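You operate a simulated robot arm through the tools that you are given. There is no shell and no other tool.

The job below is to be done with a simulated two-armed robot. You get a single attempt, and the scene is never put back.

Task
Fit the door gasket in the groove of the lying door.
Fine: wipe the dust out first with the narrow pad, put the pad back, lay the gasket in and press it down from end to end. Set down upright: narrow pad. What is to be rubbed or washed off counts as gone when no trace of it is left.

Only the result counts: the job must be done as asked and must still hold three seconds after the hand-in. Knocking over, shifting, dropping, spilling or breaking anything else fails it.

Robot
Two 7-joint arms with two-finger parallel grippers on one trunk that stands fixed in place. Base frame: the origin is at the foot of the trunk, x ahead of it, y to its left, z up. Lengths are in mm, angles in degrees, forces in N, time in s.
The left shoulder is at [163, 171, 1108], the right one opposite. With the tool pointing down near the work surface each hand reaches from about 460 to 960 mm from the base axis, measured 20 degrees to its own side. Payload 4.4 kg a hand.
Tool frame (each hand has its own): the origin (TCP) lies between the finger pads and is the grasp point; the fingertips stand 23 mm ahead of it; z points along the fingers, y is the line along which they close. Largest opening 94 mm; finger width 38, thickness 10; the body of the gripper, 54 by 96 mm, starts 39 mm behind the TCP.
Orientation is that of the tool frame in the base frame, as [roll, pitch, yaw] about the fixed x, y, z axes, in that order (R = Rz(yaw) Ry(pitch) Rx(roll)). With the fingers straight down and closing along the base's y, the tool's x points along the base's -x, its y along +y and its z along -z.

Tools
- The arms move only by the tool nudge_tool. It takes "left_targets", "right_targets" or both (then of equal length, played together; a hand with none holds still); each is a list of rows, each a list of 7 numbers: the shift along the tool's x, y, z in units of 200 mm (1.0 is 200 mm), then the turn, a rotation vector about the tool's x, y, z in units of 45 degrees (1.0 is 45 degrees), then the finger opening in mm, from 0 to 94. In form: [[tx, ty, tz, wx, wy, wz, grip], ...]. A call has 1 to 20 rows; each row is the pose to reach, as a shift and turn from the pose commanded when the call began, along the tool's axes at that moment. A call with a number of a shift or a turn outside -1 to 1 is refused whole. A row lasts 0.2 s, in which the tool goes at most 50 mm and 8.6 degrees; a call with a longer step from one row to the next is refused whole, and so is a gripper value outside its range. Where a pose cannot be reached the arm comes as near as it can. A force on the tool above 40 N (or 10 N above the force at the start of the call, whichever is more), or a blocked arm, ends the call early, and 0.2 s more pass. The fingers move at their own pace (about 72 mm/s each) and stop on an object; they squeeze with about 27 N. The grip force told is the motor's: it shows also when the fingers shut on nothing. Time passes only in rows, and 0.2 s behind the last, so rows that repeat a pose let the fingers close. It gives the time, the measured TCP pose, the force on the tool (base axes), the opening and the grip force at its end, in the units of the frame above (readings bear some noise), with the torque about the TCP (base axes, N m) and any sound that the robot's microphone picked up.
- Cameras (640 x 400 px; columns grow to the right, rows downward): "scene" is now at [290.4, -31.6, 1256.5]; the picture's right is [-0.34, -0.94, 0.00], its down [-0.41, 0.15, -0.90] and it looks along [0.84, -0.31, -0.44] (base axes); focal length 214 px, centre (320, 200). "left" rides on the left gripper at [86, -16, -75] in its tool frame; the picture's right is [0.18, 0.98, 0.00], its down [-0.58, 0.11, -0.81] and it looks along [-0.79, 0.15, 0.59] (tool axes); focal length 243 px, centre (320, 200). "right" rides on the right gripper at [86, 16, -75] in its tool frame; the picture's right is [-0.18, 0.98, 0.00], its down [-0.58, -0.11, -0.81] and it looks along [-0.79, -0.15, 0.59] (tool axes); focal length 243 px, centre (320, 200). There is no depth. A picture from a camera that has moved, and an enlarged one, comes with that camera's place and axes in the base frame and with its lens.
- grab_frame(camera): a new picture of that camera. No time passes.
- move_column(by): slides the trunk up (or, below 0, down) by that many mm; the arms and the scene camera ride with it, the base frame stays. It gives what a move gives, with no picture.
- aim_head(pan, tilt): turns the head with the scene camera to pan (to the left, within 80 degrees either way) and tilt (down, from -29 to 69), counted from straight ahead of the robot. It gives what a move gives.
- close_up(camera, box): a new picture of the part [left, top, right, bottom] of that camera's present view, enlarged. No time passes.
- sign_off(): hands the job in; it is judged then, once.

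Nothing tells you positions but the pictures and the camera data. Unless the task says otherwise, let go and move clear before handing in.

The tools are called after "Call:" by a JSON object that holds its "fn" and its "kwargs". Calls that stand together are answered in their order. nudge_tool: Moves the arms, as the interface text tells. Its arguments: {"type":"object","properties":{"left_targets":{"type":"array"},"right_targets":{"type":"array"}},"required":[]} The other tools are called the same way: move_column (by) slides the trunk up or down; aim_head (pan, tilt) turns the head that bears the scene camera; grab_frame (camera) takes a picture; close_up (camera, box) takes an enlarged picture of a part of a camera's view; sign_off () hands the job in.

At the start:

```text
time: 0.0
left_eef_pos: [458.6, -5.2, 1195.5]
left_orientation: [-179.9, 0.1, 179.9]
left_ft_force: [-0.8, 0.7, -0.2]
left_torque: [0.03, 0.0, -0.01]
left_opening: 94.1
left_grasp_force: 0.1
right_eef_pos: [445.5, -406.1, 1165.7]
right_orientation: [-179.9, -0.1, 179.9]
right_ft_force: [1.0, 0.2, 0.4]
right_torque: [0.0, -0.01, -0.03]
right_opening: 93.8
right_grasp_force: 0.0
trunk travel left (down, up): [-125.0, 263.0]
head pan, tilt: [-20.1, 26.0]
```

scene: 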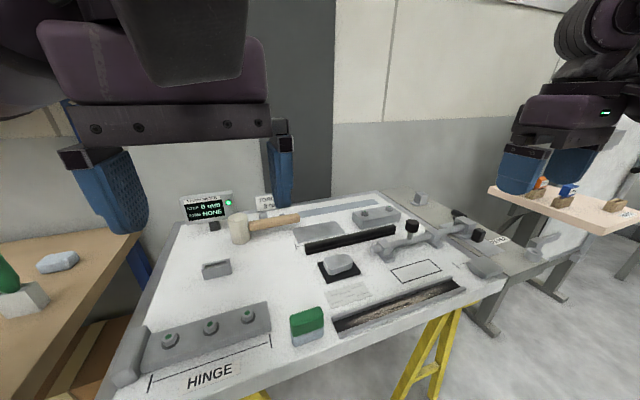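
right: 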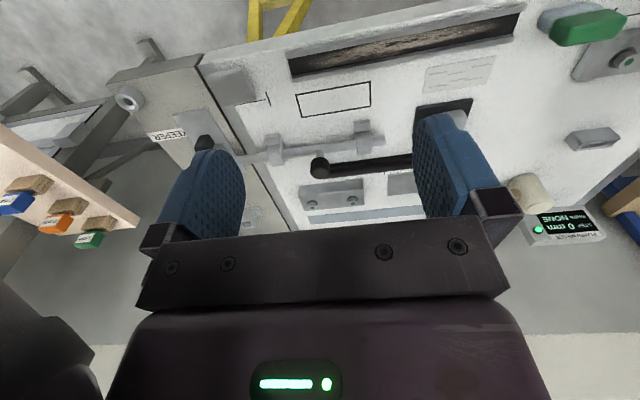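
left: 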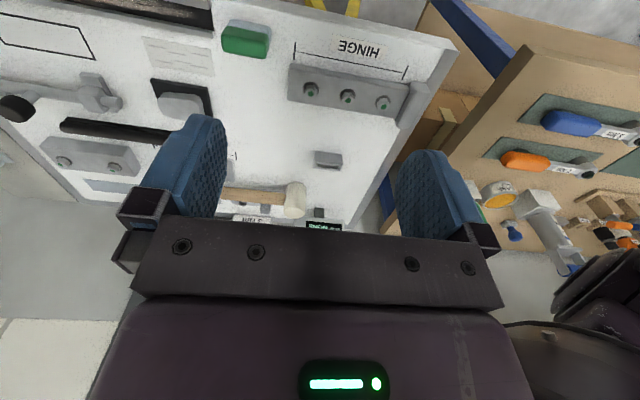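

I see a lying door with a dusty groove near the front edge, a green-topped pad, a gray pad on a black base, a black strip (maybe the gasket), a mallet, and side tables. I will take enlarged pictures first to identify things.

Call:
{"fn": "close_up", "kwargs": {"camera": "scene", "box": [280, 180, 520, 340]}}

Call:
{"fn": "close_up", "kwargs": {"camera": "scene", "box": [100, 180, 340, 400]}}

Call:
{"fn": "close_up", "kwargs": {"camera": "right", "box": [240, 0, 640, 250]}}

Call:
{"fn": "close_up", "kwargs": {"camera": "left", "box": [0, 0, 320, 220]}}

```text
2.50 times, centred on (400, 260) of scene
camera zoom: at [290.4, -31.6, 1256.5], right [-0.34, -0.94, 0.0], down [-0.41, 0.15, -0.9], along [0.84, -0.31, -0.44], focal length 536 px, centre (120, 50)
```

zoom: 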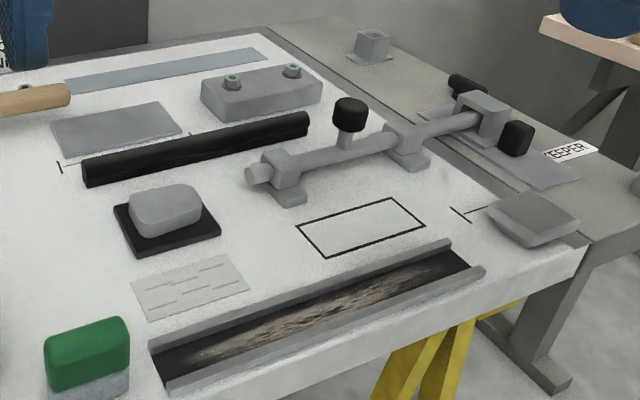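

```text
1.82 times, centred on (220, 290) of scene
camera zoom: at [290.4, -31.6, 1256.5], right [-0.34, -0.94, 0.0], down [-0.41, 0.15, -0.9], along [0.84, -0.31, -0.44], focal length 390 px, centre (502, 36)
```

zoom: 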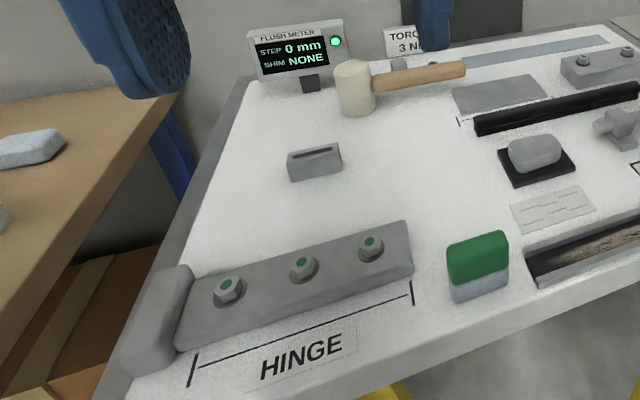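

```text
1.60 times, centred on (440, 125) of right
camera zoom: at [360.4, -389.2, 1240.5], right [0.18, 0.98, 0.0], down [0.58, -0.11, 0.81], along [0.79, -0.15, -0.59], focal length 388 px, centre (128, 320)
```

zoom: 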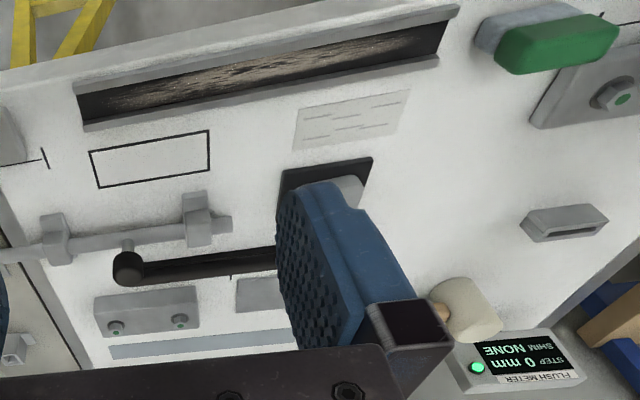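

```text
1.82 times, centred on (160, 110) of left
camera zoom: at [372.7, -21.8, 1268.5], right [-0.18, 0.98, 0.0], down [0.58, 0.11, 0.81], along [0.79, 0.15, -0.59], focal length 441 px, centre (611, 364)
```

zoom: 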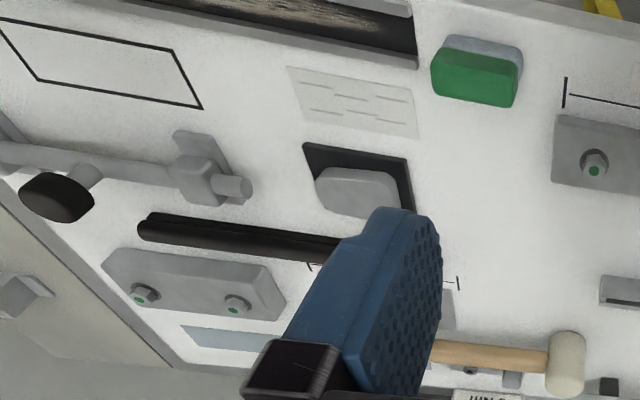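

The door top seems to be at about z=852, the groove runs along y from about -150 to -478 at x≈530, and the black strip (gasket) lies at x≈750. I'll tilt the head to get a better look at the candidates for the narrow pad.

Call:
{"fn": "aim_head", "kwargs": {"pan": -20, "tilt": 55}}

Call:
{"fn": "grab_frame", "kwargs": {"camera": "scene"}}

Call:
{"fn": "close_up", "kwargs": {"camera": "left", "box": [440, 60, 640, 280]}}

```text
time: 0.9
left_eef_pos: [460.2, -4.9, 1194.7]
left_orientation: [-180.0, 0.0, -180.0]
left_ft_force: [-0.9, 0.2, 0.0]
left_torque: [0.0, 0.0, -0.02]
left_opening: 94.0
left_grasp_force: 0.0
right_eef_pos: [445.2, -404.2, 1166.3]
right_orientation: [-180.0, 0.0, -180.0]
right_ft_force: [0.2, 1.1, -0.6]
right_torque: [0.01, -0.01, -0.03]
right_opening: 94.3
right_grasp_force: 0.0
trunk travel left (down, up): [-125.0, 263.0]
head pan, tilt: [-20.0, 55.0]
```

```text
taken
camera scene: at [272.0, -24.7, 1214.2], right [-0.34, -0.94, 0.0], down [-0.77, 0.28, -0.57], along [0.54, -0.2, -0.82], focal length 214 px, centre (320, 200)
```

scene: 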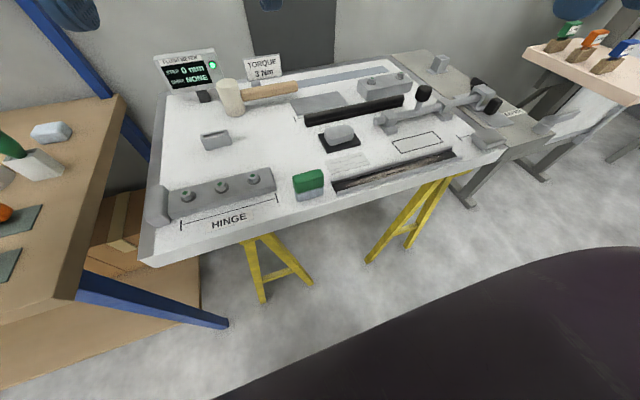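

```text
1.82 times, centred on (540, 170) of left
camera zoom: at [372.6, -21.8, 1268.5], right [-0.18, 0.98, 0.0], down [0.58, 0.11, 0.81], along [0.79, 0.15, -0.59], focal length 441 px, centre (-80, 254)
```

zoom: 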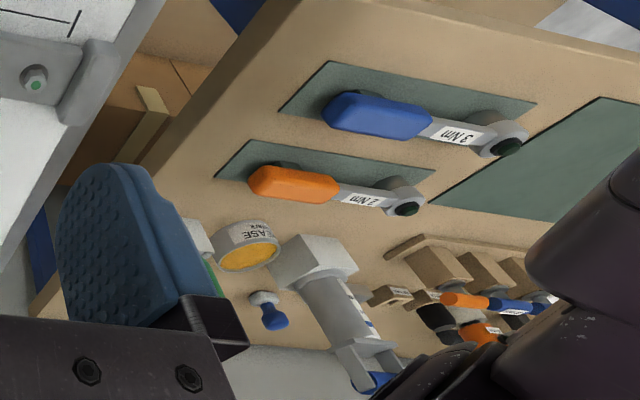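

The left bench also holds a pale pad and something green in a white box. I'll look there and zoom.

Call:
{"fn": "aim_head", "kwargs": {"pan": 30, "tilt": 35}}

Call:
{"fn": "grab_frame", "kwargs": {"camera": "scene"}}

Call:
{"fn": "close_up", "kwargs": {"camera": "scene", "box": [120, 100, 440, 300]}}

```text
time: 2.1
left_eef_pos: [459.3, -5.3, 1195.2]
left_orientation: [-180.0, 0.1, -179.9]
left_ft_force: [-0.3, -0.1, -0.2]
left_torque: [0.04, -0.01, 0.01]
left_opening: 94.0
left_grasp_force: 0.1
right_eef_pos: [446.2, -406.3, 1165.5]
right_orientation: [-180.0, 0.0, 179.9]
right_ft_force: [1.5, 0.5, 0.2]
right_torque: [-0.01, 0.0, -0.01]
right_opening: 94.1
right_grasp_force: 0.0
trunk travel left (down, up): [-125.0, 263.0]
head pan, tilt: [30.0, 35.0]
```

```text
taken
camera scene: at [280.5, 44.0, 1242.4], right [0.5, -0.87, 0.0], down [-0.5, -0.29, -0.82], along [0.71, 0.41, -0.57], focal length 214 px, centre (320, 200)
```

scene: 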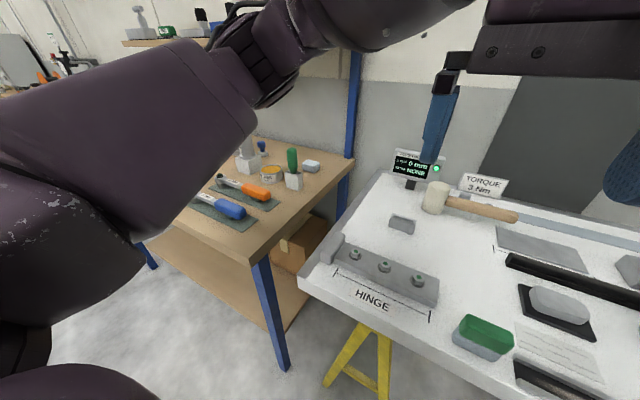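

```text
2.00 times, centred on (280, 200) of scene
camera zoom: at [280.5, 44.0, 1242.4], right [0.5, -0.87, 0.0], down [-0.5, -0.29, -0.82], along [0.71, 0.41, -0.57], focal length 429 px, centre (400, 200)
```

zoom: 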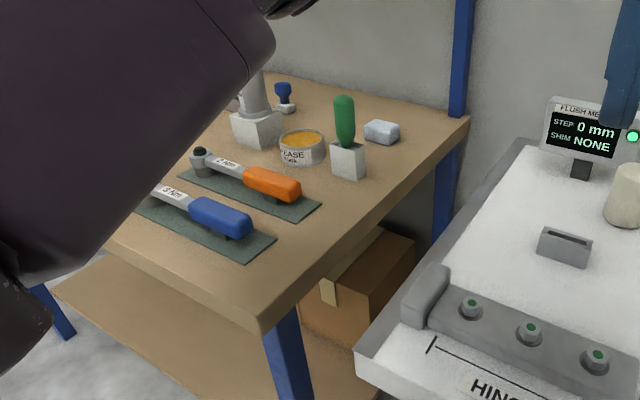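

Call:
{"fn": "close_up", "kwargs": {"camera": "scene", "box": [400, 220, 640, 400]}}

Call:
{"fn": "close_up", "kwargs": {"camera": "scene", "box": [210, 120, 350, 220]}}

Call:
{"fn": "close_up", "kwargs": {"camera": "scene", "box": [100, 0, 260, 100]}}

```text
2.22 times, centred on (520, 310) of scene
camera zoom: at [280.5, 44.0, 1242.4], right [0.5, -0.87, 0.0], down [-0.5, -0.29, -0.82], along [0.71, 0.41, -0.57], focal length 477 px, centre (-124, -44)
```

zoom: 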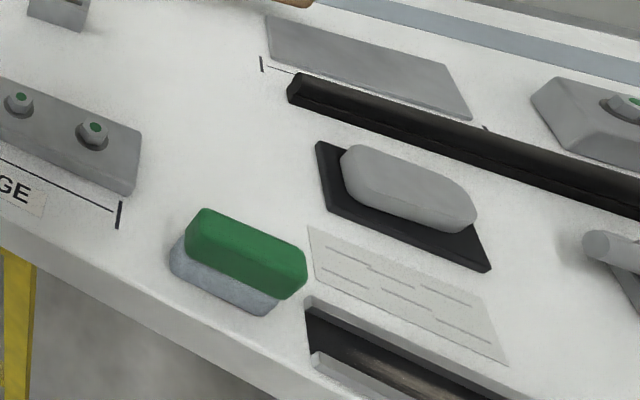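

```text
4.00 times, centred on (280, 170) of scene
camera zoom: at [280.5, 44.0, 1242.4], right [0.5, -0.87, 0.0], down [-0.5, -0.29, -0.82], along [0.71, 0.41, -0.57], focal length 858 px, centre (480, 320)
```

zoom: 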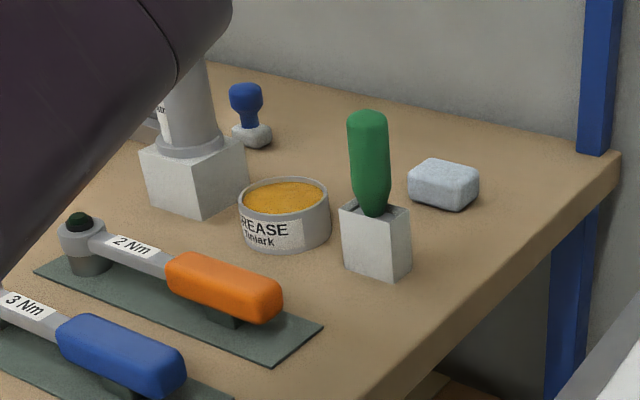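

```text
4.00 times, centred on (180, 50) of scene
camera zoom: at [280.5, 44.0, 1242.4], right [0.5, -0.87, 0.0], down [-0.5, -0.29, -0.82], along [0.71, 0.41, -0.57], focal length 858 px, centre (880, 800)
```

zoom: 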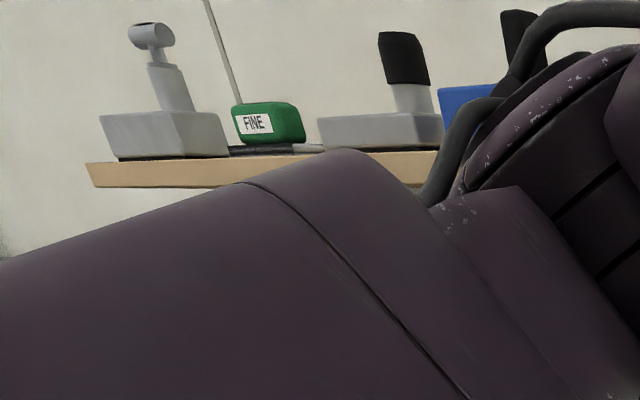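

The green block with a grey felt base beside the groove looks like the narrow pad (about 60 x 30 mm). I'll zoom hard into the groove, pad and gasket with the wrist cameras.

Call:
{"fn": "close_up", "kwargs": {"camera": "right", "box": [480, 0, 600, 75]}}

Call:
{"fn": "close_up", "kwargs": {"camera": "right", "box": [270, 30, 390, 105]}}

Call:
{"fn": "close_up", "kwargs": {"camera": "right", "box": [290, 130, 450, 230]}}

Call:
{"fn": "close_up", "kwargs": {"camera": "left", "box": [180, 0, 300, 75]}}

Call:
{"fn": "close_up", "kwargs": {"camera": "left", "box": [30, 60, 190, 160]}}

```text
5.33 times, centred on (540, 38) of right
camera zoom: at [360.4, -389.2, 1240.4], right [0.18, 0.98, 0.0], down [0.58, -0.11, 0.81], along [0.79, -0.15, -0.59], focal length 1294 px, centre (-853, 1067)
```

zoom: 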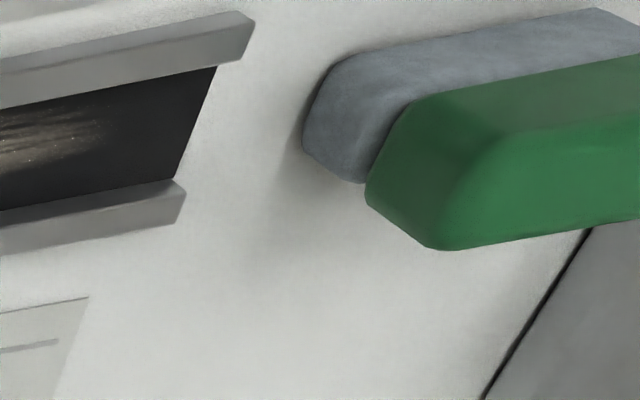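

```text
5.33 times, centred on (330, 68) of right
camera zoom: at [360.4, -389.2, 1240.4], right [0.18, 0.98, 0.0], down [0.58, -0.11, 0.81], along [0.79, -0.15, -0.59], focal length 1294 px, centre (267, 907)
```

zoom: 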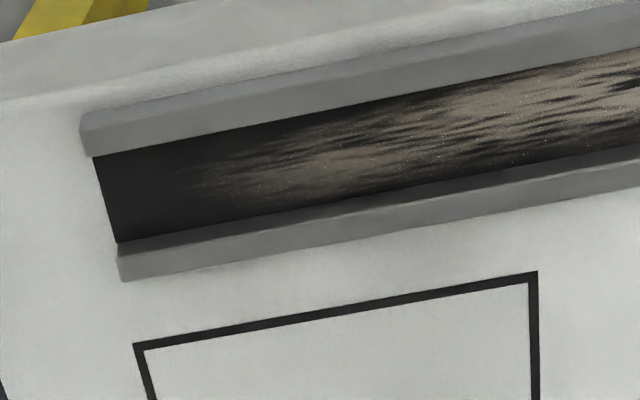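

```text
4.00 times, centred on (370, 180) of right
camera zoom: at [360.4, -389.2, 1240.4], right [0.18, 0.98, 0.0], down [0.58, -0.11, 0.81], along [0.79, -0.15, -0.59], focal length 970 px, centre (120, 280)
```

zoom: 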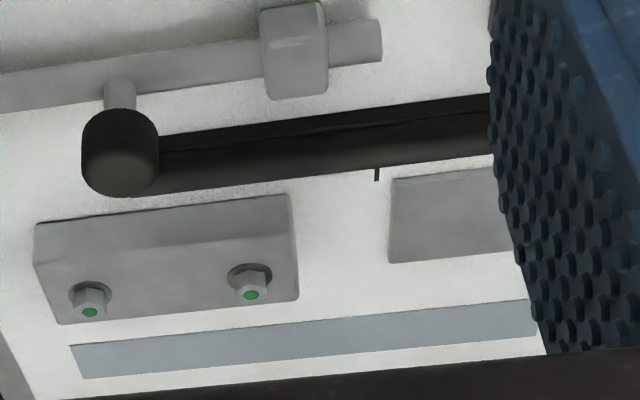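

```text
5.33 times, centred on (240, 38) of left
camera zoom: at [372.7, -21.8, 1268.5], right [-0.18, 0.98, 0.0], down [0.58, 0.11, 0.81], along [0.79, 0.15, -0.59], focal length 1294 px, centre (747, 1067)
```

zoom: 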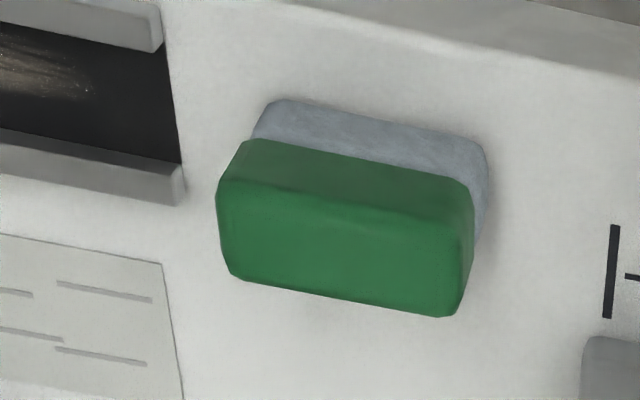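

```text
4.00 times, centred on (110, 110) of left
camera zoom: at [372.7, -21.8, 1268.5], right [-0.18, 0.98, 0.0], down [0.58, 0.11, 0.81], along [0.79, 0.15, -0.59], focal length 970 px, centre (1160, 560)
```

zoom: 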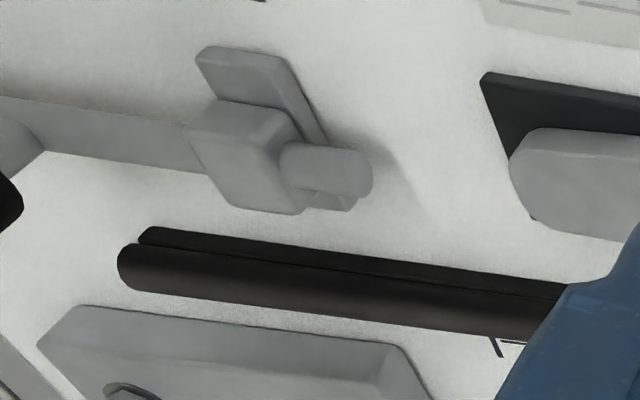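

The groove's inner space is roughly x 517–545, y -150 to -469; the narrow pad stands at about (538, -97) with its top near z=897; the gasket is a flanged bead about 304 long at x≈765. I'll clear the left hand to the left and bring the right hand toward the pad.

Call:
{"fn": "nudge_tool", "kwargs": {"left_targets": [[0, 0.2, 0, 0, 0, 0, 94], [0, 0.4, 0, 0, 0, 0, 94], [0, 0.6, 0, 0, 0, 0, 94], [0, 0.8, 0, 0, 0, 0, 94], [0, 1.0, 0, 0, 0, 0, 94], [0, 1.0, 0, 0, 0, 0, 94], [0, 1.0, 0, 0, 0, 0, 94]], "right_targets": [[0, 0, 0, 0, 0, 0, 94], [0, 0, 0, 0, 0, 0, 94], [0, 0.2, 0, 0, 0, 0, 94], [0, 0.4, 0, 0, 0, 0, 94], [0, 0.6, 0, 0, 0, 0, 94], [0, 0.8, 0, 0, 0, 0, 94], [0, 1.0, 0, 0, 0, 0, 94]]}}

Call:
{"fn": "aim_head", "kwargs": {"pan": -20, "tilt": 35}}

Call:
{"fn": "grab_frame", "kwargs": {"camera": "scene"}}

Call:
{"fn": "grab_frame", "kwargs": {"camera": "right"}}

```text
time: 3.7
left_eef_pos: [459.6, 196.4, 1195.4]
left_orientation: [180.0, 0.1, -179.9]
left_ft_force: [0.4, 0.5, -0.1]
left_torque: [0.01, -0.01, 0.01]
left_opening: 94.1
left_grasp_force: 0.1
right_eef_pos: [445.0, -203.7, 1163.2]
right_orientation: [-179.9, 0.0, -180.0]
right_ft_force: [0.3, 0.1, 1.2]
right_torque: [-0.01, -0.02, -0.02]
right_opening: 94.2
right_grasp_force: 0.0
trunk travel left (down, up): [-125.0, 263.0]
head pan, tilt: [30.0, 35.0]
```

```text
time: 4.9
left_eef_pos: [459.2, 196.0, 1194.7]
left_orientation: [-180.0, 0.0, -180.0]
left_ft_force: [0.3, -0.1, -0.8]
left_torque: [0.01, 0.03, -0.01]
left_opening: 94.0
left_grasp_force: 0.0
right_eef_pos: [444.4, -206.3, 1164.7]
right_orientation: [180.0, -0.1, 180.0]
right_ft_force: [-0.1, 0.1, 0.2]
right_torque: [-0.01, 0.03, -0.03]
right_opening: 93.8
right_grasp_force: 0.1
trunk travel left (down, up): [-125.0, 263.0]
head pan, tilt: [-20.0, 35.0]
```

```text
taken
camera scene: at [287.0, -30.0, 1242.4], right [-0.34, -0.94, 0.0], down [-0.54, 0.2, -0.82], along [0.77, -0.28, -0.57], focal length 214 px, centre (320, 200)
```

scene: 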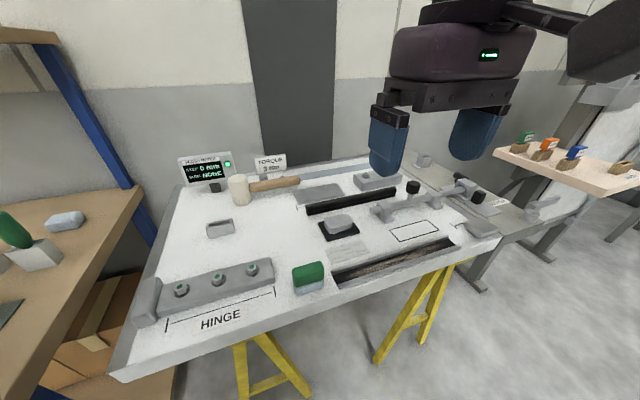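

```text
taken
camera right: at [360.5, -188.8, 1240.3], right [0.18, 0.98, 0.0], down [0.58, -0.11, 0.81], along [0.79, -0.15, -0.59], focal length 243 px, centre (320, 200)
```

right: 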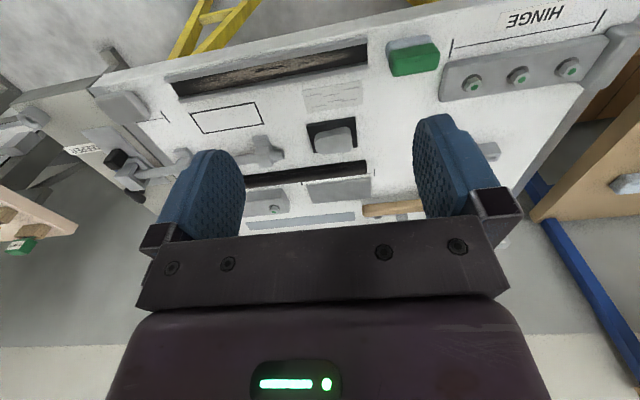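

The right hand is over the middle of the door; the camera gives a fresh angle on pad and gasket, so I'll zoom in to refine positions.

Call:
{"fn": "close_up", "kwargs": {"camera": "right", "box": [360, 10, 480, 85]}}

Call:
{"fn": "close_up", "kwargs": {"camera": "right", "box": [230, 140, 390, 240]}}

Call:
{"fn": "close_up", "kwargs": {"camera": "scene", "box": [280, 230, 400, 305]}}

Call:
{"fn": "close_up", "kwargs": {"camera": "scene", "box": [290, 170, 450, 270]}}

```text
5.33 times, centred on (420, 48) of right
camera zoom: at [360.5, -188.8, 1240.3], right [0.18, 0.98, 0.0], down [0.58, -0.11, 0.81], along [0.79, -0.15, -0.59], focal length 1294 px, centre (-213, 1013)
```

zoom: 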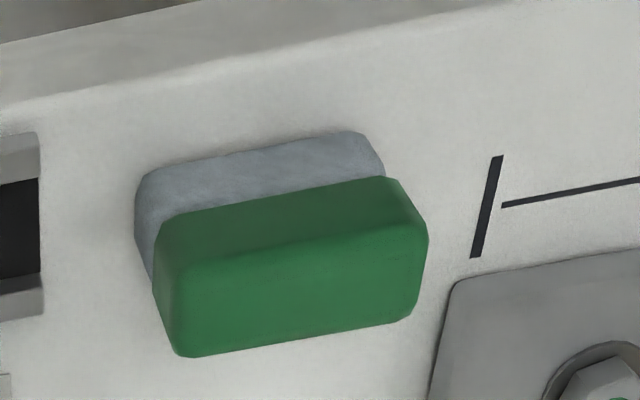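

```text
4.00 times, centred on (310, 190) of right
camera zoom: at [360.5, -188.8, 1240.3], right [0.18, 0.98, 0.0], down [0.58, -0.11, 0.81], along [0.79, -0.15, -0.59], focal length 970 px, centre (360, 240)
```

zoom: 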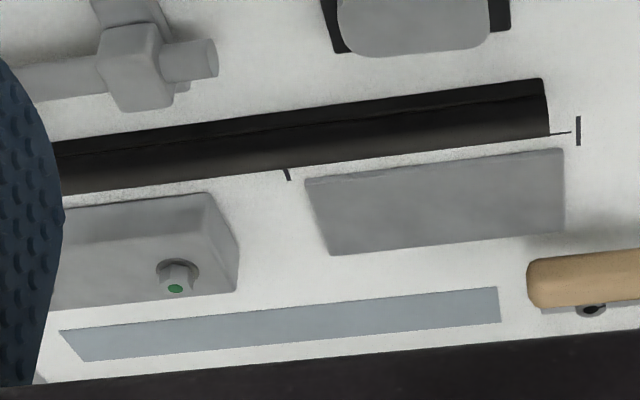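

```text
5.33 times, centred on (340, 268) of scene
camera zoom: at [287.0, -30.0, 1242.4], right [-0.34, -0.94, 0.0], down [-0.54, 0.2, -0.82], along [0.77, -0.28, -0.57], focal length 1144 px, centre (213, -160)
```

zoom: 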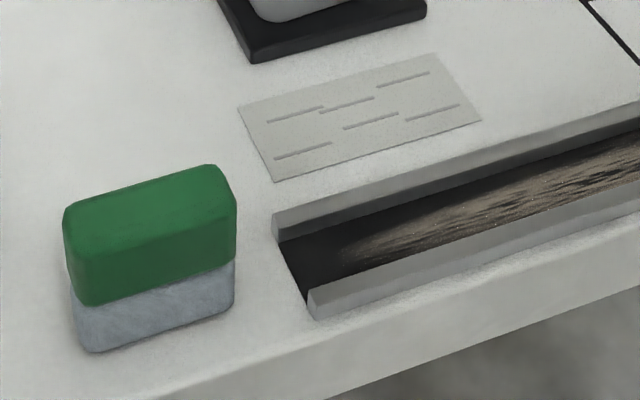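

```text
4.00 times, centred on (370, 220) of scene
camera zoom: at [287.0, -30.0, 1242.4], right [-0.34, -0.94, 0.0], down [-0.54, 0.2, -0.82], along [0.77, -0.28, -0.57], focal length 858 px, centre (120, 120)
```

zoom: 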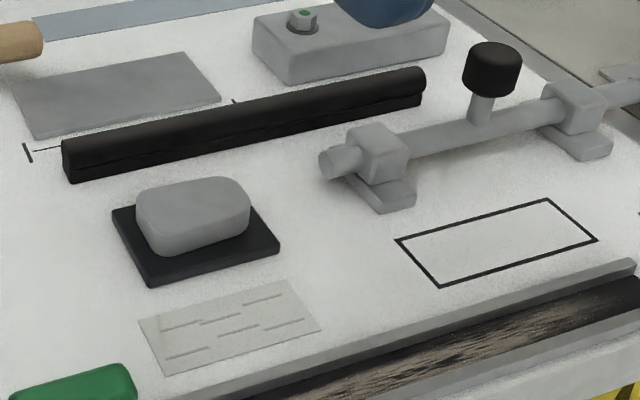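

The pad stands about (531, -96), felt below and green above to z≈915, i.e. on the groove's axis; the gasket spans y -160 to -461 near x 750–773. I'll bring the right hand above the pad.

Call:
{"fn": "nudge_tool", "kwargs": {"right_targets": [[-0.07, 0.09, 0.16, 0, 0, 0, 94], [-0.14, 0.18, 0.33, 0, 0, 0, 94], [-0.21, 0.27, 0.5, 0, 0, 0, 94], [-0.28, 0.36, 0.66, 0, 0, 0, 94], [-0.36, 0.46, 0.83, 0, 0, 0, 94], [-0.43, 0.55, 1.0, 0, 0, 0, 94], [-0.43, 0.55, 1.0, 0, 0, 0, 94]]}}

Call:
{"fn": "grab_frame", "kwargs": {"camera": "right"}}

Call:
{"fn": "grab_frame", "kwargs": {"camera": "scene"}}

Call:
{"fn": "close_up", "kwargs": {"camera": "scene", "box": [240, 200, 400, 300]}}

```text
time: 6.5
left_eef_pos: [456.8, 195.5, 1198.1]
left_orientation: [-179.9, 0.2, 179.9]
left_ft_force: [-0.2, -0.1, 0.1]
left_torque: [-0.01, -0.05, 0.01]
left_opening: 94.0
left_grasp_force: 0.1
right_eef_pos: [533.3, -128.3, 992.9]
right_orientation: [-180.0, 0.4, -180.0]
right_ft_force: [-1.0, 0.4, 1.2]
right_torque: [-0.02, -0.01, 0.0]
right_opening: 93.9
right_grasp_force: 0.1
right hand out of reach, approached as far as the arm can: row 5, 6, 7
trunk travel left (down, up): [-125.0, 263.0]
head pan, tilt: [-20.0, 35.0]
```

```text
taken
camera right: at [449.2, -111.3, 1068.4], right [0.18, 0.98, 0.0], down [0.58, -0.11, 0.81], along [0.8, -0.15, -0.59], focal length 243 px, centre (320, 200)
```

right: 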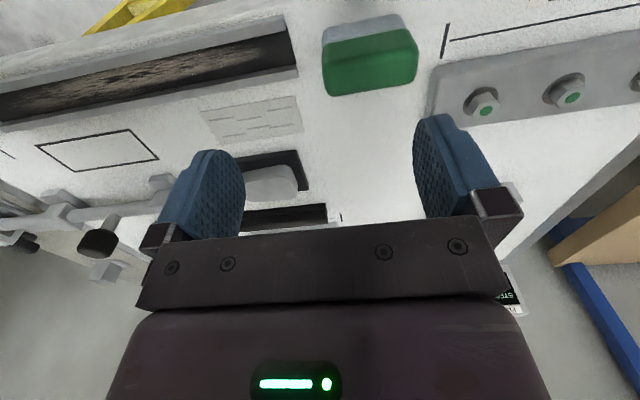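

```text
taken
camera scene: at [284.5, -29.7, 1243.6], right [-0.34, -0.94, 0.0], down [-0.54, 0.2, -0.82], along [0.77, -0.28, -0.57], focal length 214 px, centre (320, 200)
```

scene: 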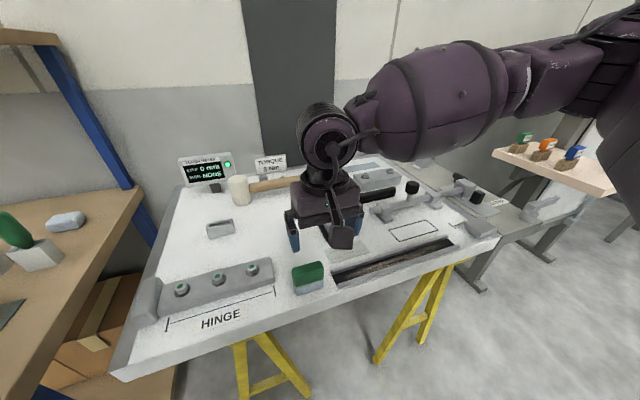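

```text
4.00 times, centred on (320, 250) of scene
camera zoom: at [284.5, -29.7, 1243.6], right [-0.34, -0.94, 0.0], down [-0.54, 0.2, -0.82], along [0.77, -0.28, -0.57], focal length 858 px, centre (320, 0)
```

zoom: 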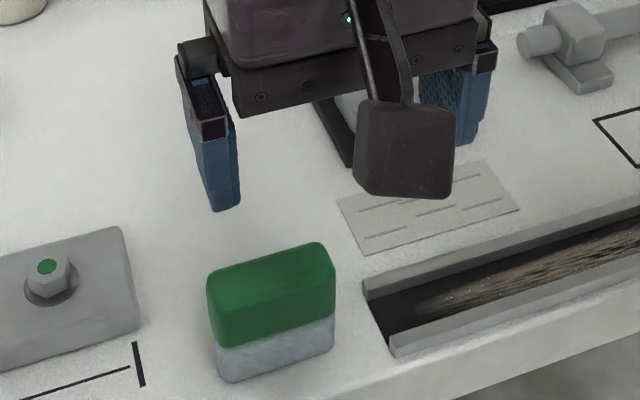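

The right arm stopped short at (533, -128, 993), probably a wrist limit with this yaw. I'll turn the tool about the vertical in the direction the forearm points, in place, and see whether it comes nearer to the target.

Call:
{"fn": "nudge_tool", "kwargs": {"right_targets": [[0, 0, -0.1, 0, 0, -0.18, 94], [0, 0, -0.1, 0, 0, -0.36, 94], [0, 0, -0.1, 0, 0, -0.54, 94], [0, 0, -0.1, 0, 0, -0.72, 94], [0, 0, -0.1, 0, 0, -0.9, 94], [0, 0, -0.1, 0, 0, -1.0, 94], [0, 0, -0.1, 0, 0, -1.0, 94]]}}

```text
time: 8.1
left_eef_pos: [458.7, 195.2, 1194.6]
left_orientation: [180.0, 0.0, 179.9]
left_ft_force: [-0.5, -0.3, 0.3]
left_torque: [-0.03, 0.0, -0.03]
left_opening: 94.0
left_grasp_force: 0.0
right_eef_pos: [535.6, -128.4, 1011.0]
right_orientation: [180.0, 0.0, -134.9]
right_ft_force: [0.5, -0.9, -1.7]
right_torque: [0.04, -0.02, 0.05]
right_opening: 93.9
right_grasp_force: 0.1
trunk travel left (down, up): [-125.0, 263.0]
head pan, tilt: [-20.0, 35.0]
```

The turn worked without a reach problem. I'll continue to a full 90° so that the fingers close across the pad's narrow side.

Call:
{"fn": "nudge_tool", "kwargs": {"right_targets": [[0, 0, 0, 0, 0, -0.18, 94], [0, 0, 0, 0, 0, -0.36, 94], [0, 0, 0, 0, 0, -0.54, 94], [0, 0, 0, 0, 0, -0.72, 94], [0, 0, 0, 0, 0, -0.9, 94], [0, 0, 0, 0, 0, -1.0, 94], [0, 0, 0, 0, 0, -1.0, 94]]}}

Call:
{"fn": "grab_frame", "kwargs": {"camera": "right"}}

Call:
{"fn": "grab_frame", "kwargs": {"camera": "scene"}}

```text
time: 9.7
left_eef_pos: [458.6, 195.0, 1195.2]
left_orientation: [-179.9, 0.0, -180.0]
left_ft_force: [-0.2, 0.1, 0.3]
left_torque: [-0.02, -0.02, -0.01]
left_opening: 93.9
left_grasp_force: 0.1
right_eef_pos: [440.4, -118.8, 1004.4]
right_orientation: [-179.3, 0.0, -91.2]
right_ft_force: [0.0, 0.0, 0.3]
right_torque: [-0.02, -0.03, -0.01]
right_opening: 94.1
right_grasp_force: 0.1
right hand out of reach, approached as far as the arm can: row 4, 5, 6, 7
trunk travel left (down, up): [-125.0, 263.0]
head pan, tilt: [-20.0, 35.0]
```

```text
taken
camera right: at [423.8, -204.4, 1080.0], right [-0.98, 0.2, -0.01], down [0.11, 0.58, 0.81], along [0.17, 0.79, -0.59], focal length 243 px, centre (320, 200)
```

right: 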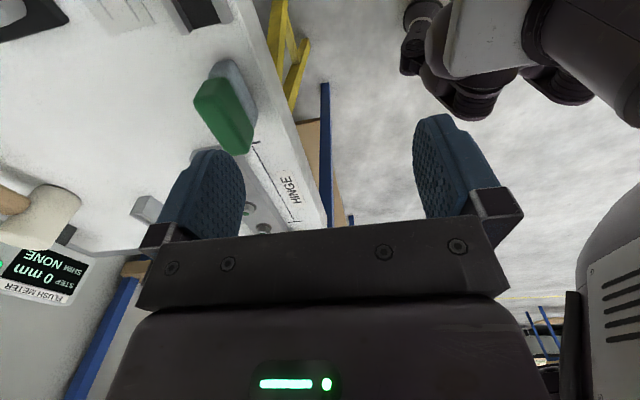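

```text
taken
camera scene: at [287.0, -29.9, 1242.4], right [-0.34, -0.94, 0.0], down [-0.54, 0.2, -0.82], along [0.77, -0.28, -0.57], focal length 214 px, centre (320, 200)
```

scene: 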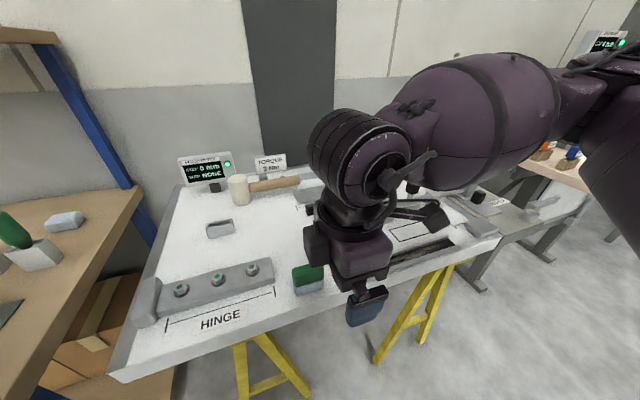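

At this yaw the right arm can't hold the position. I'll raise the trunk so the arm hangs less folded, turn back part way, and try again.

Call:
{"fn": "move_column", "kwargs": {"by": 150}}

Call:
{"fn": "nudge_tool", "kwargs": {"right_targets": [[0, 0, 0, 0, 0, 0.18, 94], [0, 0, 0, 0, 0, 0.36, 94], [0, 0, 0, 0, 0, 0.54, 94], [0, 0, 0, 0, 0, 0.72, 94], [0, 0, 0, 0, 0, 0.9, 94], [0, 0, 0, 0, 0, 1.0, 94], [0, 0, 0, 0, 0, 1.0, 94]]}}

```text
time: 11.4
left_eef_pos: [460.3, 196.1, 1343.2]
left_orientation: [-180.0, -0.1, -179.9]
left_ft_force: [1.0, -0.9, -1.0]
left_torque: [0.0, 0.05, 0.02]
left_opening: 94.0
left_grasp_force: 0.1
right_eef_pos: [361.6, -118.3, 1278.6]
right_orientation: [-156.2, 0.5, -91.1]
right_ft_force: [-0.4, -0.7, 0.1]
right_torque: [-0.02, 0.02, -0.01]
right_opening: 94.3
right_grasp_force: 0.0
trunk travel left (down, up): [-275.0, 113.0]
head pan, tilt: [-20.0, 35.0]
```

```text
time: 13.1
left_eef_pos: [459.6, 195.9, 1344.7]
left_orientation: [-180.0, 0.1, 180.0]
left_ft_force: [0.9, -0.9, 0.3]
left_torque: [0.02, 0.01, 0.0]
left_opening: 93.8
left_grasp_force: 0.1
right_eef_pos: [359.5, -118.9, 1278.5]
right_orientation: [-163.1, 16.9, -133.8]
right_ft_force: [0.0, 0.2, -0.1]
right_torque: [-0.01, -0.02, 0.01]
right_opening: 93.9
right_grasp_force: 0.0
trunk travel left (down, up): [-275.0, 113.0]
head pan, tilt: [-20.0, 35.0]
```

The trunk rise left the right hand tilted and pulled back. I'll straighten it to point down and move it forward a bit.

Call:
{"fn": "nudge_tool", "kwargs": {"right_targets": [[-0.05, -0.12, 0.05, -0.075, 0.075, 0, 94], [-0.1, -0.24, 0.1, -0.15, 0.15, 0, 94], [-0.15, -0.36, 0.16, -0.225, 0.225, 0, 94], [-0.2, -0.48, 0.21, -0.3, 0.3, 0, 94], [-0.24, -0.6, 0.26, -0.374, 0.374, 0, 94], [-0.24, -0.6, 0.26, -0.374, 0.374, 0, 94]]}}

```text
time: 14.4
left_eef_pos: [459.1, 197.9, 1344.5]
left_orientation: [-179.9, 0.1, -180.0]
left_ft_force: [-1.6, 0.4, 0.2]
left_torque: [-0.02, -0.04, 0.02]
left_opening: 94.1
left_grasp_force: 0.0
right_eef_pos: [492.5, -178.3, 1283.2]
right_orientation: [179.7, 0.3, -136.1]
right_ft_force: [-0.5, -0.4, 0.1]
right_torque: [-0.03, -0.01, 0.02]
right_opening: 94.1
right_grasp_force: 0.0
right hand out of reach, approached as far as the arm can: row 5, 6
trunk travel left (down, up): [-275.0, 113.0]
head pan, tilt: [-20.0, 35.0]
```

Upright again. I'll turn back to the original yaw and then lower it to test reach with the trunk raised.

Call:
{"fn": "nudge_tool", "kwargs": {"right_targets": [[0, 0, 0, 0, 0, 0.18, 94], [0, 0, 0, 0, 0, 0.36, 94], [0, 0, 0, 0, 0, 0.54, 94], [0, 0, 0, 0, 0, 0.72, 94], [0, 0, 0, 0, 0, 0.9, 94], [0, 0, 0, 0, 0, 0.98, 94], [0, 0, 0, 0, 0, 0.98, 94]]}}

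Call:
{"fn": "nudge_tool", "kwargs": {"right_targets": [[0, 0, 0.2, 0, 0, 0, 94], [0, 0, 0.4, 0, 0, 0, 94], [0, 0, 0.6, 0, 0, 0, 94], [0, 0, 0.8, 0, 0, 0, 94], [0, 0, 1.0, 0, 0, 0, 94], [0, 0, 1.0, 0, 0, 0, 94]]}}

Call:
{"fn": "grab_frame", "kwargs": {"camera": "scene"}}

```text
time: 16.1
left_eef_pos: [459.4, 194.4, 1343.7]
left_orientation: [-180.0, 0.1, -180.0]
left_ft_force: [-0.4, -0.4, 0.7]
left_torque: [-0.05, -0.02, 0.03]
left_opening: 94.1
left_grasp_force: 0.0
right_eef_pos: [492.5, -180.6, 1284.0]
right_orientation: [179.5, -0.1, 179.8]
right_ft_force: [0.8, -0.8, 0.0]
right_torque: [0.03, -0.04, 0.0]
right_opening: 94.1
right_grasp_force: 0.0
trunk travel left (down, up): [-275.0, 113.0]
head pan, tilt: [-20.0, 35.0]
```

```text
time: 17.4
left_eef_pos: [458.9, 195.3, 1343.9]
left_orientation: [180.0, -0.1, -179.9]
left_ft_force: [0.5, 0.0, -0.3]
left_torque: [-0.01, 0.02, -0.01]
left_opening: 93.8
left_grasp_force: 0.1
right_eef_pos: [467.9, -214.1, 1106.2]
right_orientation: [179.5, 0.0, 179.9]
right_ft_force: [-0.3, 0.7, -0.2]
right_torque: [0.0, 0.0, -0.01]
right_opening: 94.1
right_grasp_force: 0.0
right hand out of reach, approached as far as the arm can: row 2, 3, 4, 5, 6
trunk travel left (down, up): [-275.0, 113.0]
head pan, tilt: [-20.0, 35.0]
```

```text
taken
camera scene: at [158.9, -29.8, 1409.7], right [-0.34, -0.94, 0.0], down [-0.54, 0.2, -0.82], along [0.77, -0.28, -0.57], focal length 214 px, centre (320, 200)
```

scene: 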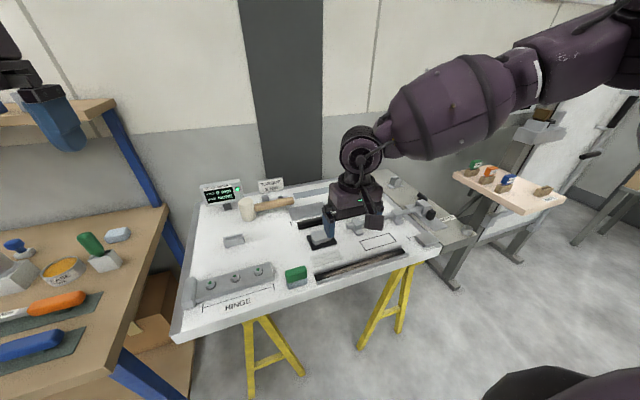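

Raising the trunk also carries the shoulders backwards, which makes things worse. I'll lift the hand, restore the trunk height, and approach by going down first and then sideways.

Call:
{"fn": "nudge_tool", "kwargs": {"right_targets": [[0, -0.2, -0.1, 0, 0, 0, 94], [0, -0.4, -0.2, 0, 0, 0, 94], [0, -0.55, -0.35, 0, 0, 0, 94], [0, -0.55, -0.5, 0, 0, 0, 94], [0, -0.55, -0.5, 0, 0, 0, 94]]}}

Call:
{"fn": "move_column", "kwargs": {"by": -150}}

Call:
{"fn": "grab_frame", "kwargs": {"camera": "scene"}}

```text
time: 18.6
left_eef_pos: [458.7, 195.7, 1343.8]
left_orientation: [179.9, -0.1, -180.0]
left_ft_force: [0.1, 0.7, -0.6]
left_torque: [0.01, 0.04, -0.02]
left_opening: 93.9
left_grasp_force: 0.1
right_eef_pos: [468.4, -327.9, 1206.4]
right_orientation: [179.4, -0.1, 179.7]
right_ft_force: [0.3, -0.6, -0.5]
right_torque: [0.02, -0.03, 0.0]
right_opening: 94.0
right_grasp_force: 0.0
trunk travel left (down, up): [-275.0, 113.0]
head pan, tilt: [-20.0, 35.0]
```

```text
time: 20.4
left_eef_pos: [457.8, 195.9, 1196.4]
left_orientation: [179.9, 0.2, -180.0]
left_ft_force: [-0.4, -0.6, 0.8]
left_torque: [0.02, -0.03, -0.01]
left_opening: 93.9
left_grasp_force: 0.1
right_eef_pos: [465.5, -327.5, 1056.6]
right_orientation: [179.5, 0.1, 179.9]
right_ft_force: [0.1, 0.7, 0.1]
right_torque: [0.02, 0.0, 0.0]
right_opening: 93.8
right_grasp_force: 0.1
trunk travel left (down, up): [-125.0, 263.0]
head pan, tilt: [-20.0, 35.0]
```

```text
taken
camera scene: at [285.5, -30.1, 1243.1], right [-0.34, -0.94, 0.0], down [-0.54, 0.2, -0.82], along [0.77, -0.28, -0.57], focal length 214 px, centre (320, 200)
```

scene: 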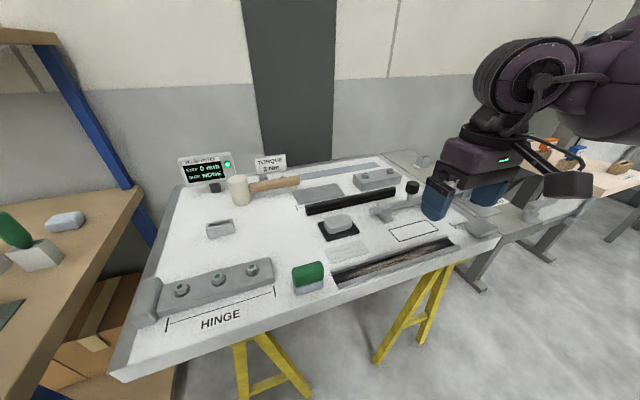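

Trunk is back and the hand is upright at (466, -328, 1057). Now down near the groove at y≈-300, then sideways toward the pad.

Call:
{"fn": "nudge_tool", "kwargs": {"right_targets": [[-0.11, 0.05, 0.16, 0, 0, 0, 94], [-0.22, 0.1, 0.32, 0, 0, 0, 94], [-0.33, 0.14, 0.48, 0, 0, 0, 94], [-0.33, 0.14, 0.48, 0, 0, 0, 94]]}}

Call:
{"fn": "nudge_tool", "kwargs": {"right_targets": [[0, 0.2, 0, 0, 0, 0, 94], [0, 0.4, 0, 0, 0, 0, 94], [0, 0.6, 0, 0, 0, 0, 94], [0, 0.8, 0, 0, 0, 0, 94], [0, 1.0, 0, 0, 0, 0, 94], [0, 1.0, 0, 0, 0, 0, 94]]}}

```text
time: 21.4
left_eef_pos: [458.5, 194.5, 1194.3]
left_orientation: [-180.0, 0.1, 179.9]
left_ft_force: [0.0, 0.1, 1.2]
left_torque: [-0.01, -0.01, -0.01]
left_opening: 94.1
left_grasp_force: 0.0
right_eef_pos: [533.3, -299.4, 960.4]
right_orientation: [179.5, 0.1, 179.8]
right_ft_force: [-0.1, 0.4, 0.4]
right_torque: [0.01, -0.03, -0.02]
right_opening: 93.9
right_grasp_force: 0.1
trunk travel left (down, up): [-125.0, 263.0]
head pan, tilt: [-20.0, 35.0]
```

```text
time: 22.8
left_eef_pos: [458.4, 195.2, 1193.2]
left_orientation: [-180.0, 0.0, 180.0]
left_ft_force: [-0.5, -0.8, 0.0]
left_torque: [-0.02, 0.0, -0.04]
left_opening: 94.1
left_grasp_force: 0.1
right_eef_pos: [531.3, -132.3, 962.3]
right_orientation: [179.5, 0.1, 179.7]
right_ft_force: [0.4, 0.4, 0.6]
right_torque: [0.0, 0.0, 0.02]
right_opening: 94.1
right_grasp_force: 0.0
right hand out of reach, approached as far as the arm can: row 5, 6
trunk travel left (down, up): [-125.0, 263.0]
head pan, tilt: [-20.0, 35.0]
```

The right hand stops at y≈-132 with this yaw. I'll test turning the tool the other way here.

Call:
{"fn": "nudge_tool", "kwargs": {"right_targets": [[0, 0, -0.1, 0, 0, 0.18, 94], [0, 0, -0.1, 0, 0, 0.36, 94], [0, 0, -0.1, 0, 0, 0.54, 94], [0, 0, -0.1, 0, 0, 0.72, 94], [0, 0, -0.1, 0, 0, 0.9, 94], [0, 0, -0.1, 0, 0, 1.0, 94], [0, 0, -0.1, 0, 0, 1.0, 94]]}}

Call:
{"fn": "nudge_tool", "kwargs": {"right_targets": [[0, 0, 0, 0, 0, 0.18, 94], [0, 0, 0, 0, 0, 0.36, 94], [0, 0, 0, 0, 0, 0.54, 94], [0, 0, 0, 0, 0, 0.72, 94], [0, 0, 0, 0, 0, 0.9, 94], [0, 0, 0, 0, 0, 1.0, 94], [0, 0, 0, 0, 0, 1.0, 94]]}}

Call:
{"fn": "grab_frame", "kwargs": {"camera": "scene"}}

```text
time: 24.4
left_eef_pos: [459.7, 195.5, 1193.9]
left_orientation: [-179.9, 0.0, -180.0]
left_ft_force: [0.3, 0.1, 0.8]
left_torque: [-0.04, 0.01, 0.03]
left_opening: 93.9
left_grasp_force: 0.0
right_eef_pos: [532.7, -132.8, 981.7]
right_orientation: [179.8, -0.4, 134.7]
right_ft_force: [0.0, -0.3, 0.2]
right_torque: [0.0, -0.01, 0.01]
right_opening: 94.0
right_grasp_force: 0.1
trunk travel left (down, up): [-125.0, 263.0]
head pan, tilt: [-20.0, 35.0]
```

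```text
time: 26.0
left_eef_pos: [458.8, 195.9, 1193.8]
left_orientation: [180.0, 0.0, 180.0]
left_ft_force: [-0.4, -0.3, 0.8]
left_torque: [0.01, -0.03, 0.02]
left_opening: 94.4
left_grasp_force: 0.0
right_eef_pos: [533.2, -132.8, 981.7]
right_orientation: [-179.8, -0.5, 89.7]
right_ft_force: [-0.2, -0.4, -0.1]
right_torque: [-0.01, 0.02, -0.04]
right_opening: 94.0
right_grasp_force: 0.0
trunk travel left (down, up): [-125.0, 263.0]
head pan, tilt: [-20.0, 35.0]
```

```text
taken
camera scene: at [287.0, -30.1, 1242.4], right [-0.34, -0.94, 0.0], down [-0.54, 0.2, -0.82], along [0.77, -0.28, -0.57], focal length 214 px, centre (320, 200)
```

scene: 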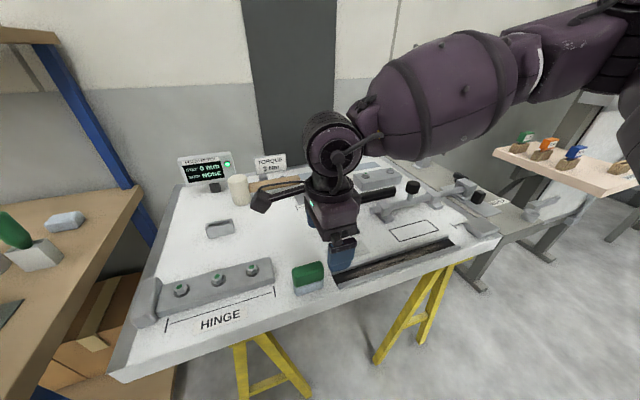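

Turning the other way to yaw 90 works fully. Now I'll try moving toward y=-96 at this height.

Call:
{"fn": "nudge_tool", "kwargs": {"right_targets": [[0.1, -0.01, 0, 0, 0, 0, 94], [0.185, -0.01, 0, 0, 0, 0, 94], [0.185, -0.01, 0, 0, 0, 0, 94], [0.185, -0.01, 0, 0, 0, 0, 94]]}}

Call:
{"fn": "grab_frame", "kwargs": {"camera": "right"}}

Call:
{"fn": "close_up", "kwargs": {"camera": "scene", "box": [240, 200, 400, 300]}}

```text
time: 27.0
left_eef_pos: [458.2, 194.9, 1196.1]
left_orientation: [-179.9, -0.1, 180.0]
left_ft_force: [0.2, 0.1, 0.8]
left_torque: [0.03, 0.01, 0.02]
left_opening: 93.9
left_grasp_force: 0.1
right_eef_pos: [526.1, -127.3, 983.5]
right_orientation: [179.9, -0.5, 89.9]
right_ft_force: [0.3, 0.5, -0.5]
right_torque: [0.01, -0.01, 0.0]
right_opening: 94.2
right_grasp_force: 0.1
right hand out of reach, approached as far as the arm can: row 1, 2, 3, 4
trunk travel left (down, up): [-125.0, 263.0]
head pan, tilt: [-20.0, 35.0]
```

```text
taken
camera right: at [544.2, -40.1, 1061.1], right [0.98, -0.19, 0.0], down [-0.11, -0.59, 0.8], along [-0.15, -0.79, -0.6], focal length 243 px, centre (320, 200)
```

right: 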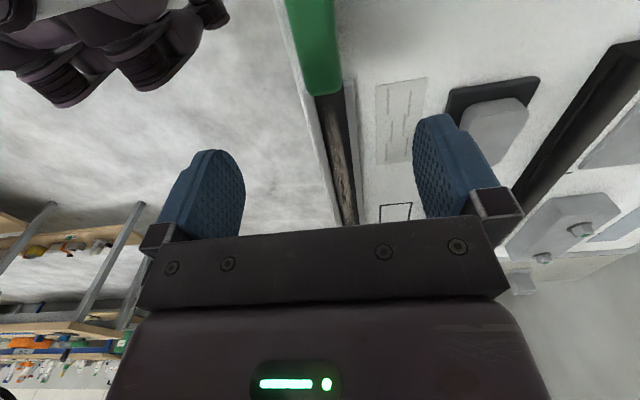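

```text
4.00 times, centred on (320, 250) of scene
camera zoom: at [286.8, -30.3, 1242.5], right [-0.34, -0.94, 0.0], down [-0.54, 0.2, -0.82], along [0.77, -0.28, -0.57], focal length 858 px, centre (320, 0)
```

zoom: 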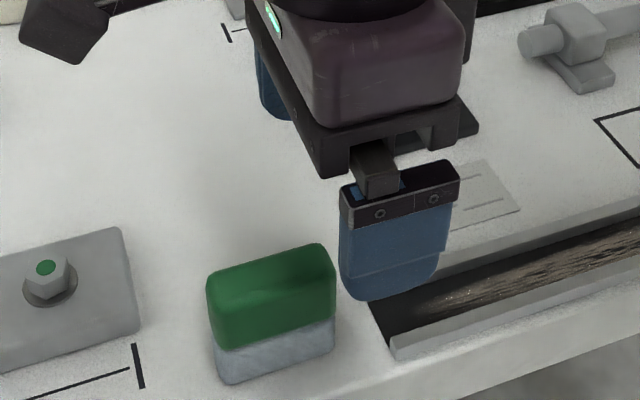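

Same positional limit, so it's the wrist position that is limited. I'll lean the tool about 20° within the finger plane (fingers toward +y), which keeps the finger faces parallel to the pad's long sides, then shift to y=-96.

Call:
{"fn": "nudge_tool", "kwargs": {"right_targets": [[0, 0, 0, 0, 0.15, 0, 94], [0, 0, 0, 0, 0.3, 0, 94], [0, 0, 0, 0, 0.444, 0, 94], [0.08, 0.012, 0, 0, 0.444, 0, 94], [0.155, 0.025, 0, 0, 0.444, 0, 94], [0.155, 0.025, 0, 0, 0.444, 0, 94], [0.155, 0.025, 0, 0, 0.444, 0, 94]]}}

Call:
{"fn": "grab_frame", "kwargs": {"camera": "right"}}

Call:
{"fn": "close_up", "kwargs": {"camera": "scene", "box": [240, 200, 400, 300]}}

```text
time: 28.6
left_eef_pos: [458.7, 195.7, 1194.5]
left_orientation: [180.0, 0.0, -179.9]
left_ft_force: [-0.6, 0.0, 0.6]
left_torque: [0.0, 0.04, 0.01]
left_opening: 93.9
left_grasp_force: 0.0
right_eef_pos: [532.4, -96.0, 985.4]
right_orientation: [-179.9, -20.5, 89.8]
right_ft_force: [-0.8, 0.4, 0.5]
right_torque: [0.01, -0.02, -0.01]
right_opening: 93.9
right_grasp_force: 0.1
trunk travel left (down, up): [-125.0, 263.0]
head pan, tilt: [-20.0, 35.0]
```

```text
taken
camera right: at [549.4, -39.5, 1086.5], right [0.98, -0.18, -0.07], down [-0.11, -0.83, 0.55], along [-0.15, -0.53, -0.83], focal length 243 px, centre (320, 200)
```

right: 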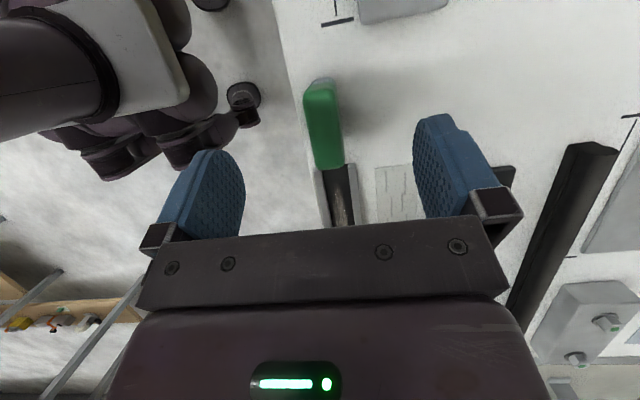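

```text
4.00 times, centred on (320, 250) of scene
camera zoom: at [287.0, -30.1, 1242.4], right [-0.34, -0.94, 0.0], down [-0.54, 0.2, -0.82], along [0.77, -0.28, -0.57], focal length 858 px, centre (320, 0)
```

zoom: 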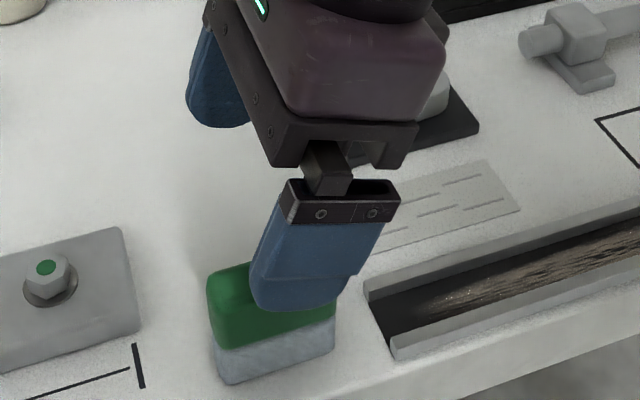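

Reached (532, -96, 985) leaning 20°. Now I zoom with the right wrist camera on the pad and groove end for precise alignment.

Call:
{"fn": "close_up", "kwargs": {"camera": "right", "box": [260, 60, 420, 160]}}

Call:
{"fn": "close_up", "kwargs": {"camera": "right", "box": [280, 140, 400, 215]}}

```text
4.00 times, centred on (340, 110) of right
camera zoom: at [549.4, -39.5, 1086.5], right [0.98, -0.18, -0.07], down [-0.11, -0.83, 0.55], along [-0.15, -0.53, -0.83], focal length 970 px, centre (240, 560)
```

zoom: 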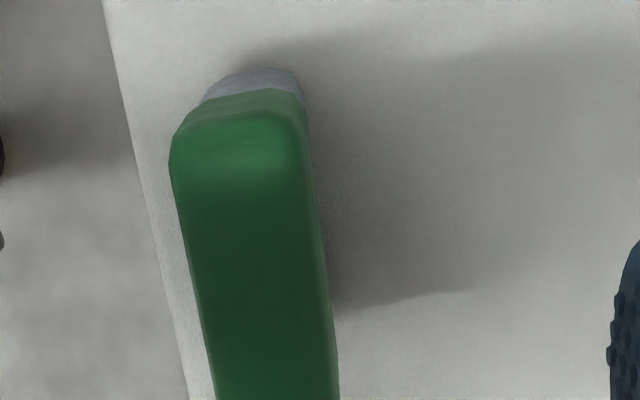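

```text
5.33 times, centred on (340, 178) of right
camera zoom: at [549.4, -39.5, 1086.5], right [0.98, -0.18, -0.07], down [-0.11, -0.83, 0.55], along [-0.15, -0.53, -0.83], focal length 1294 px, centre (213, 320)
```

zoom: 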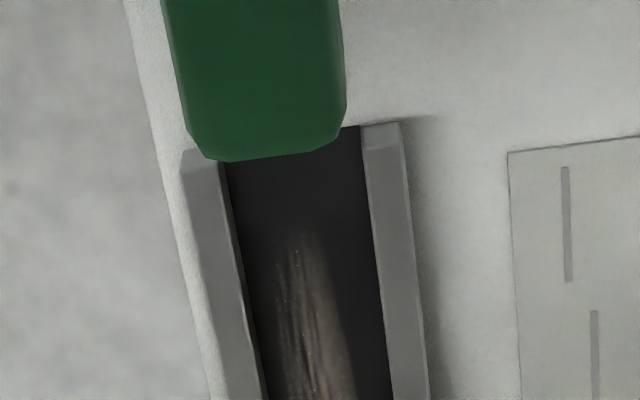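

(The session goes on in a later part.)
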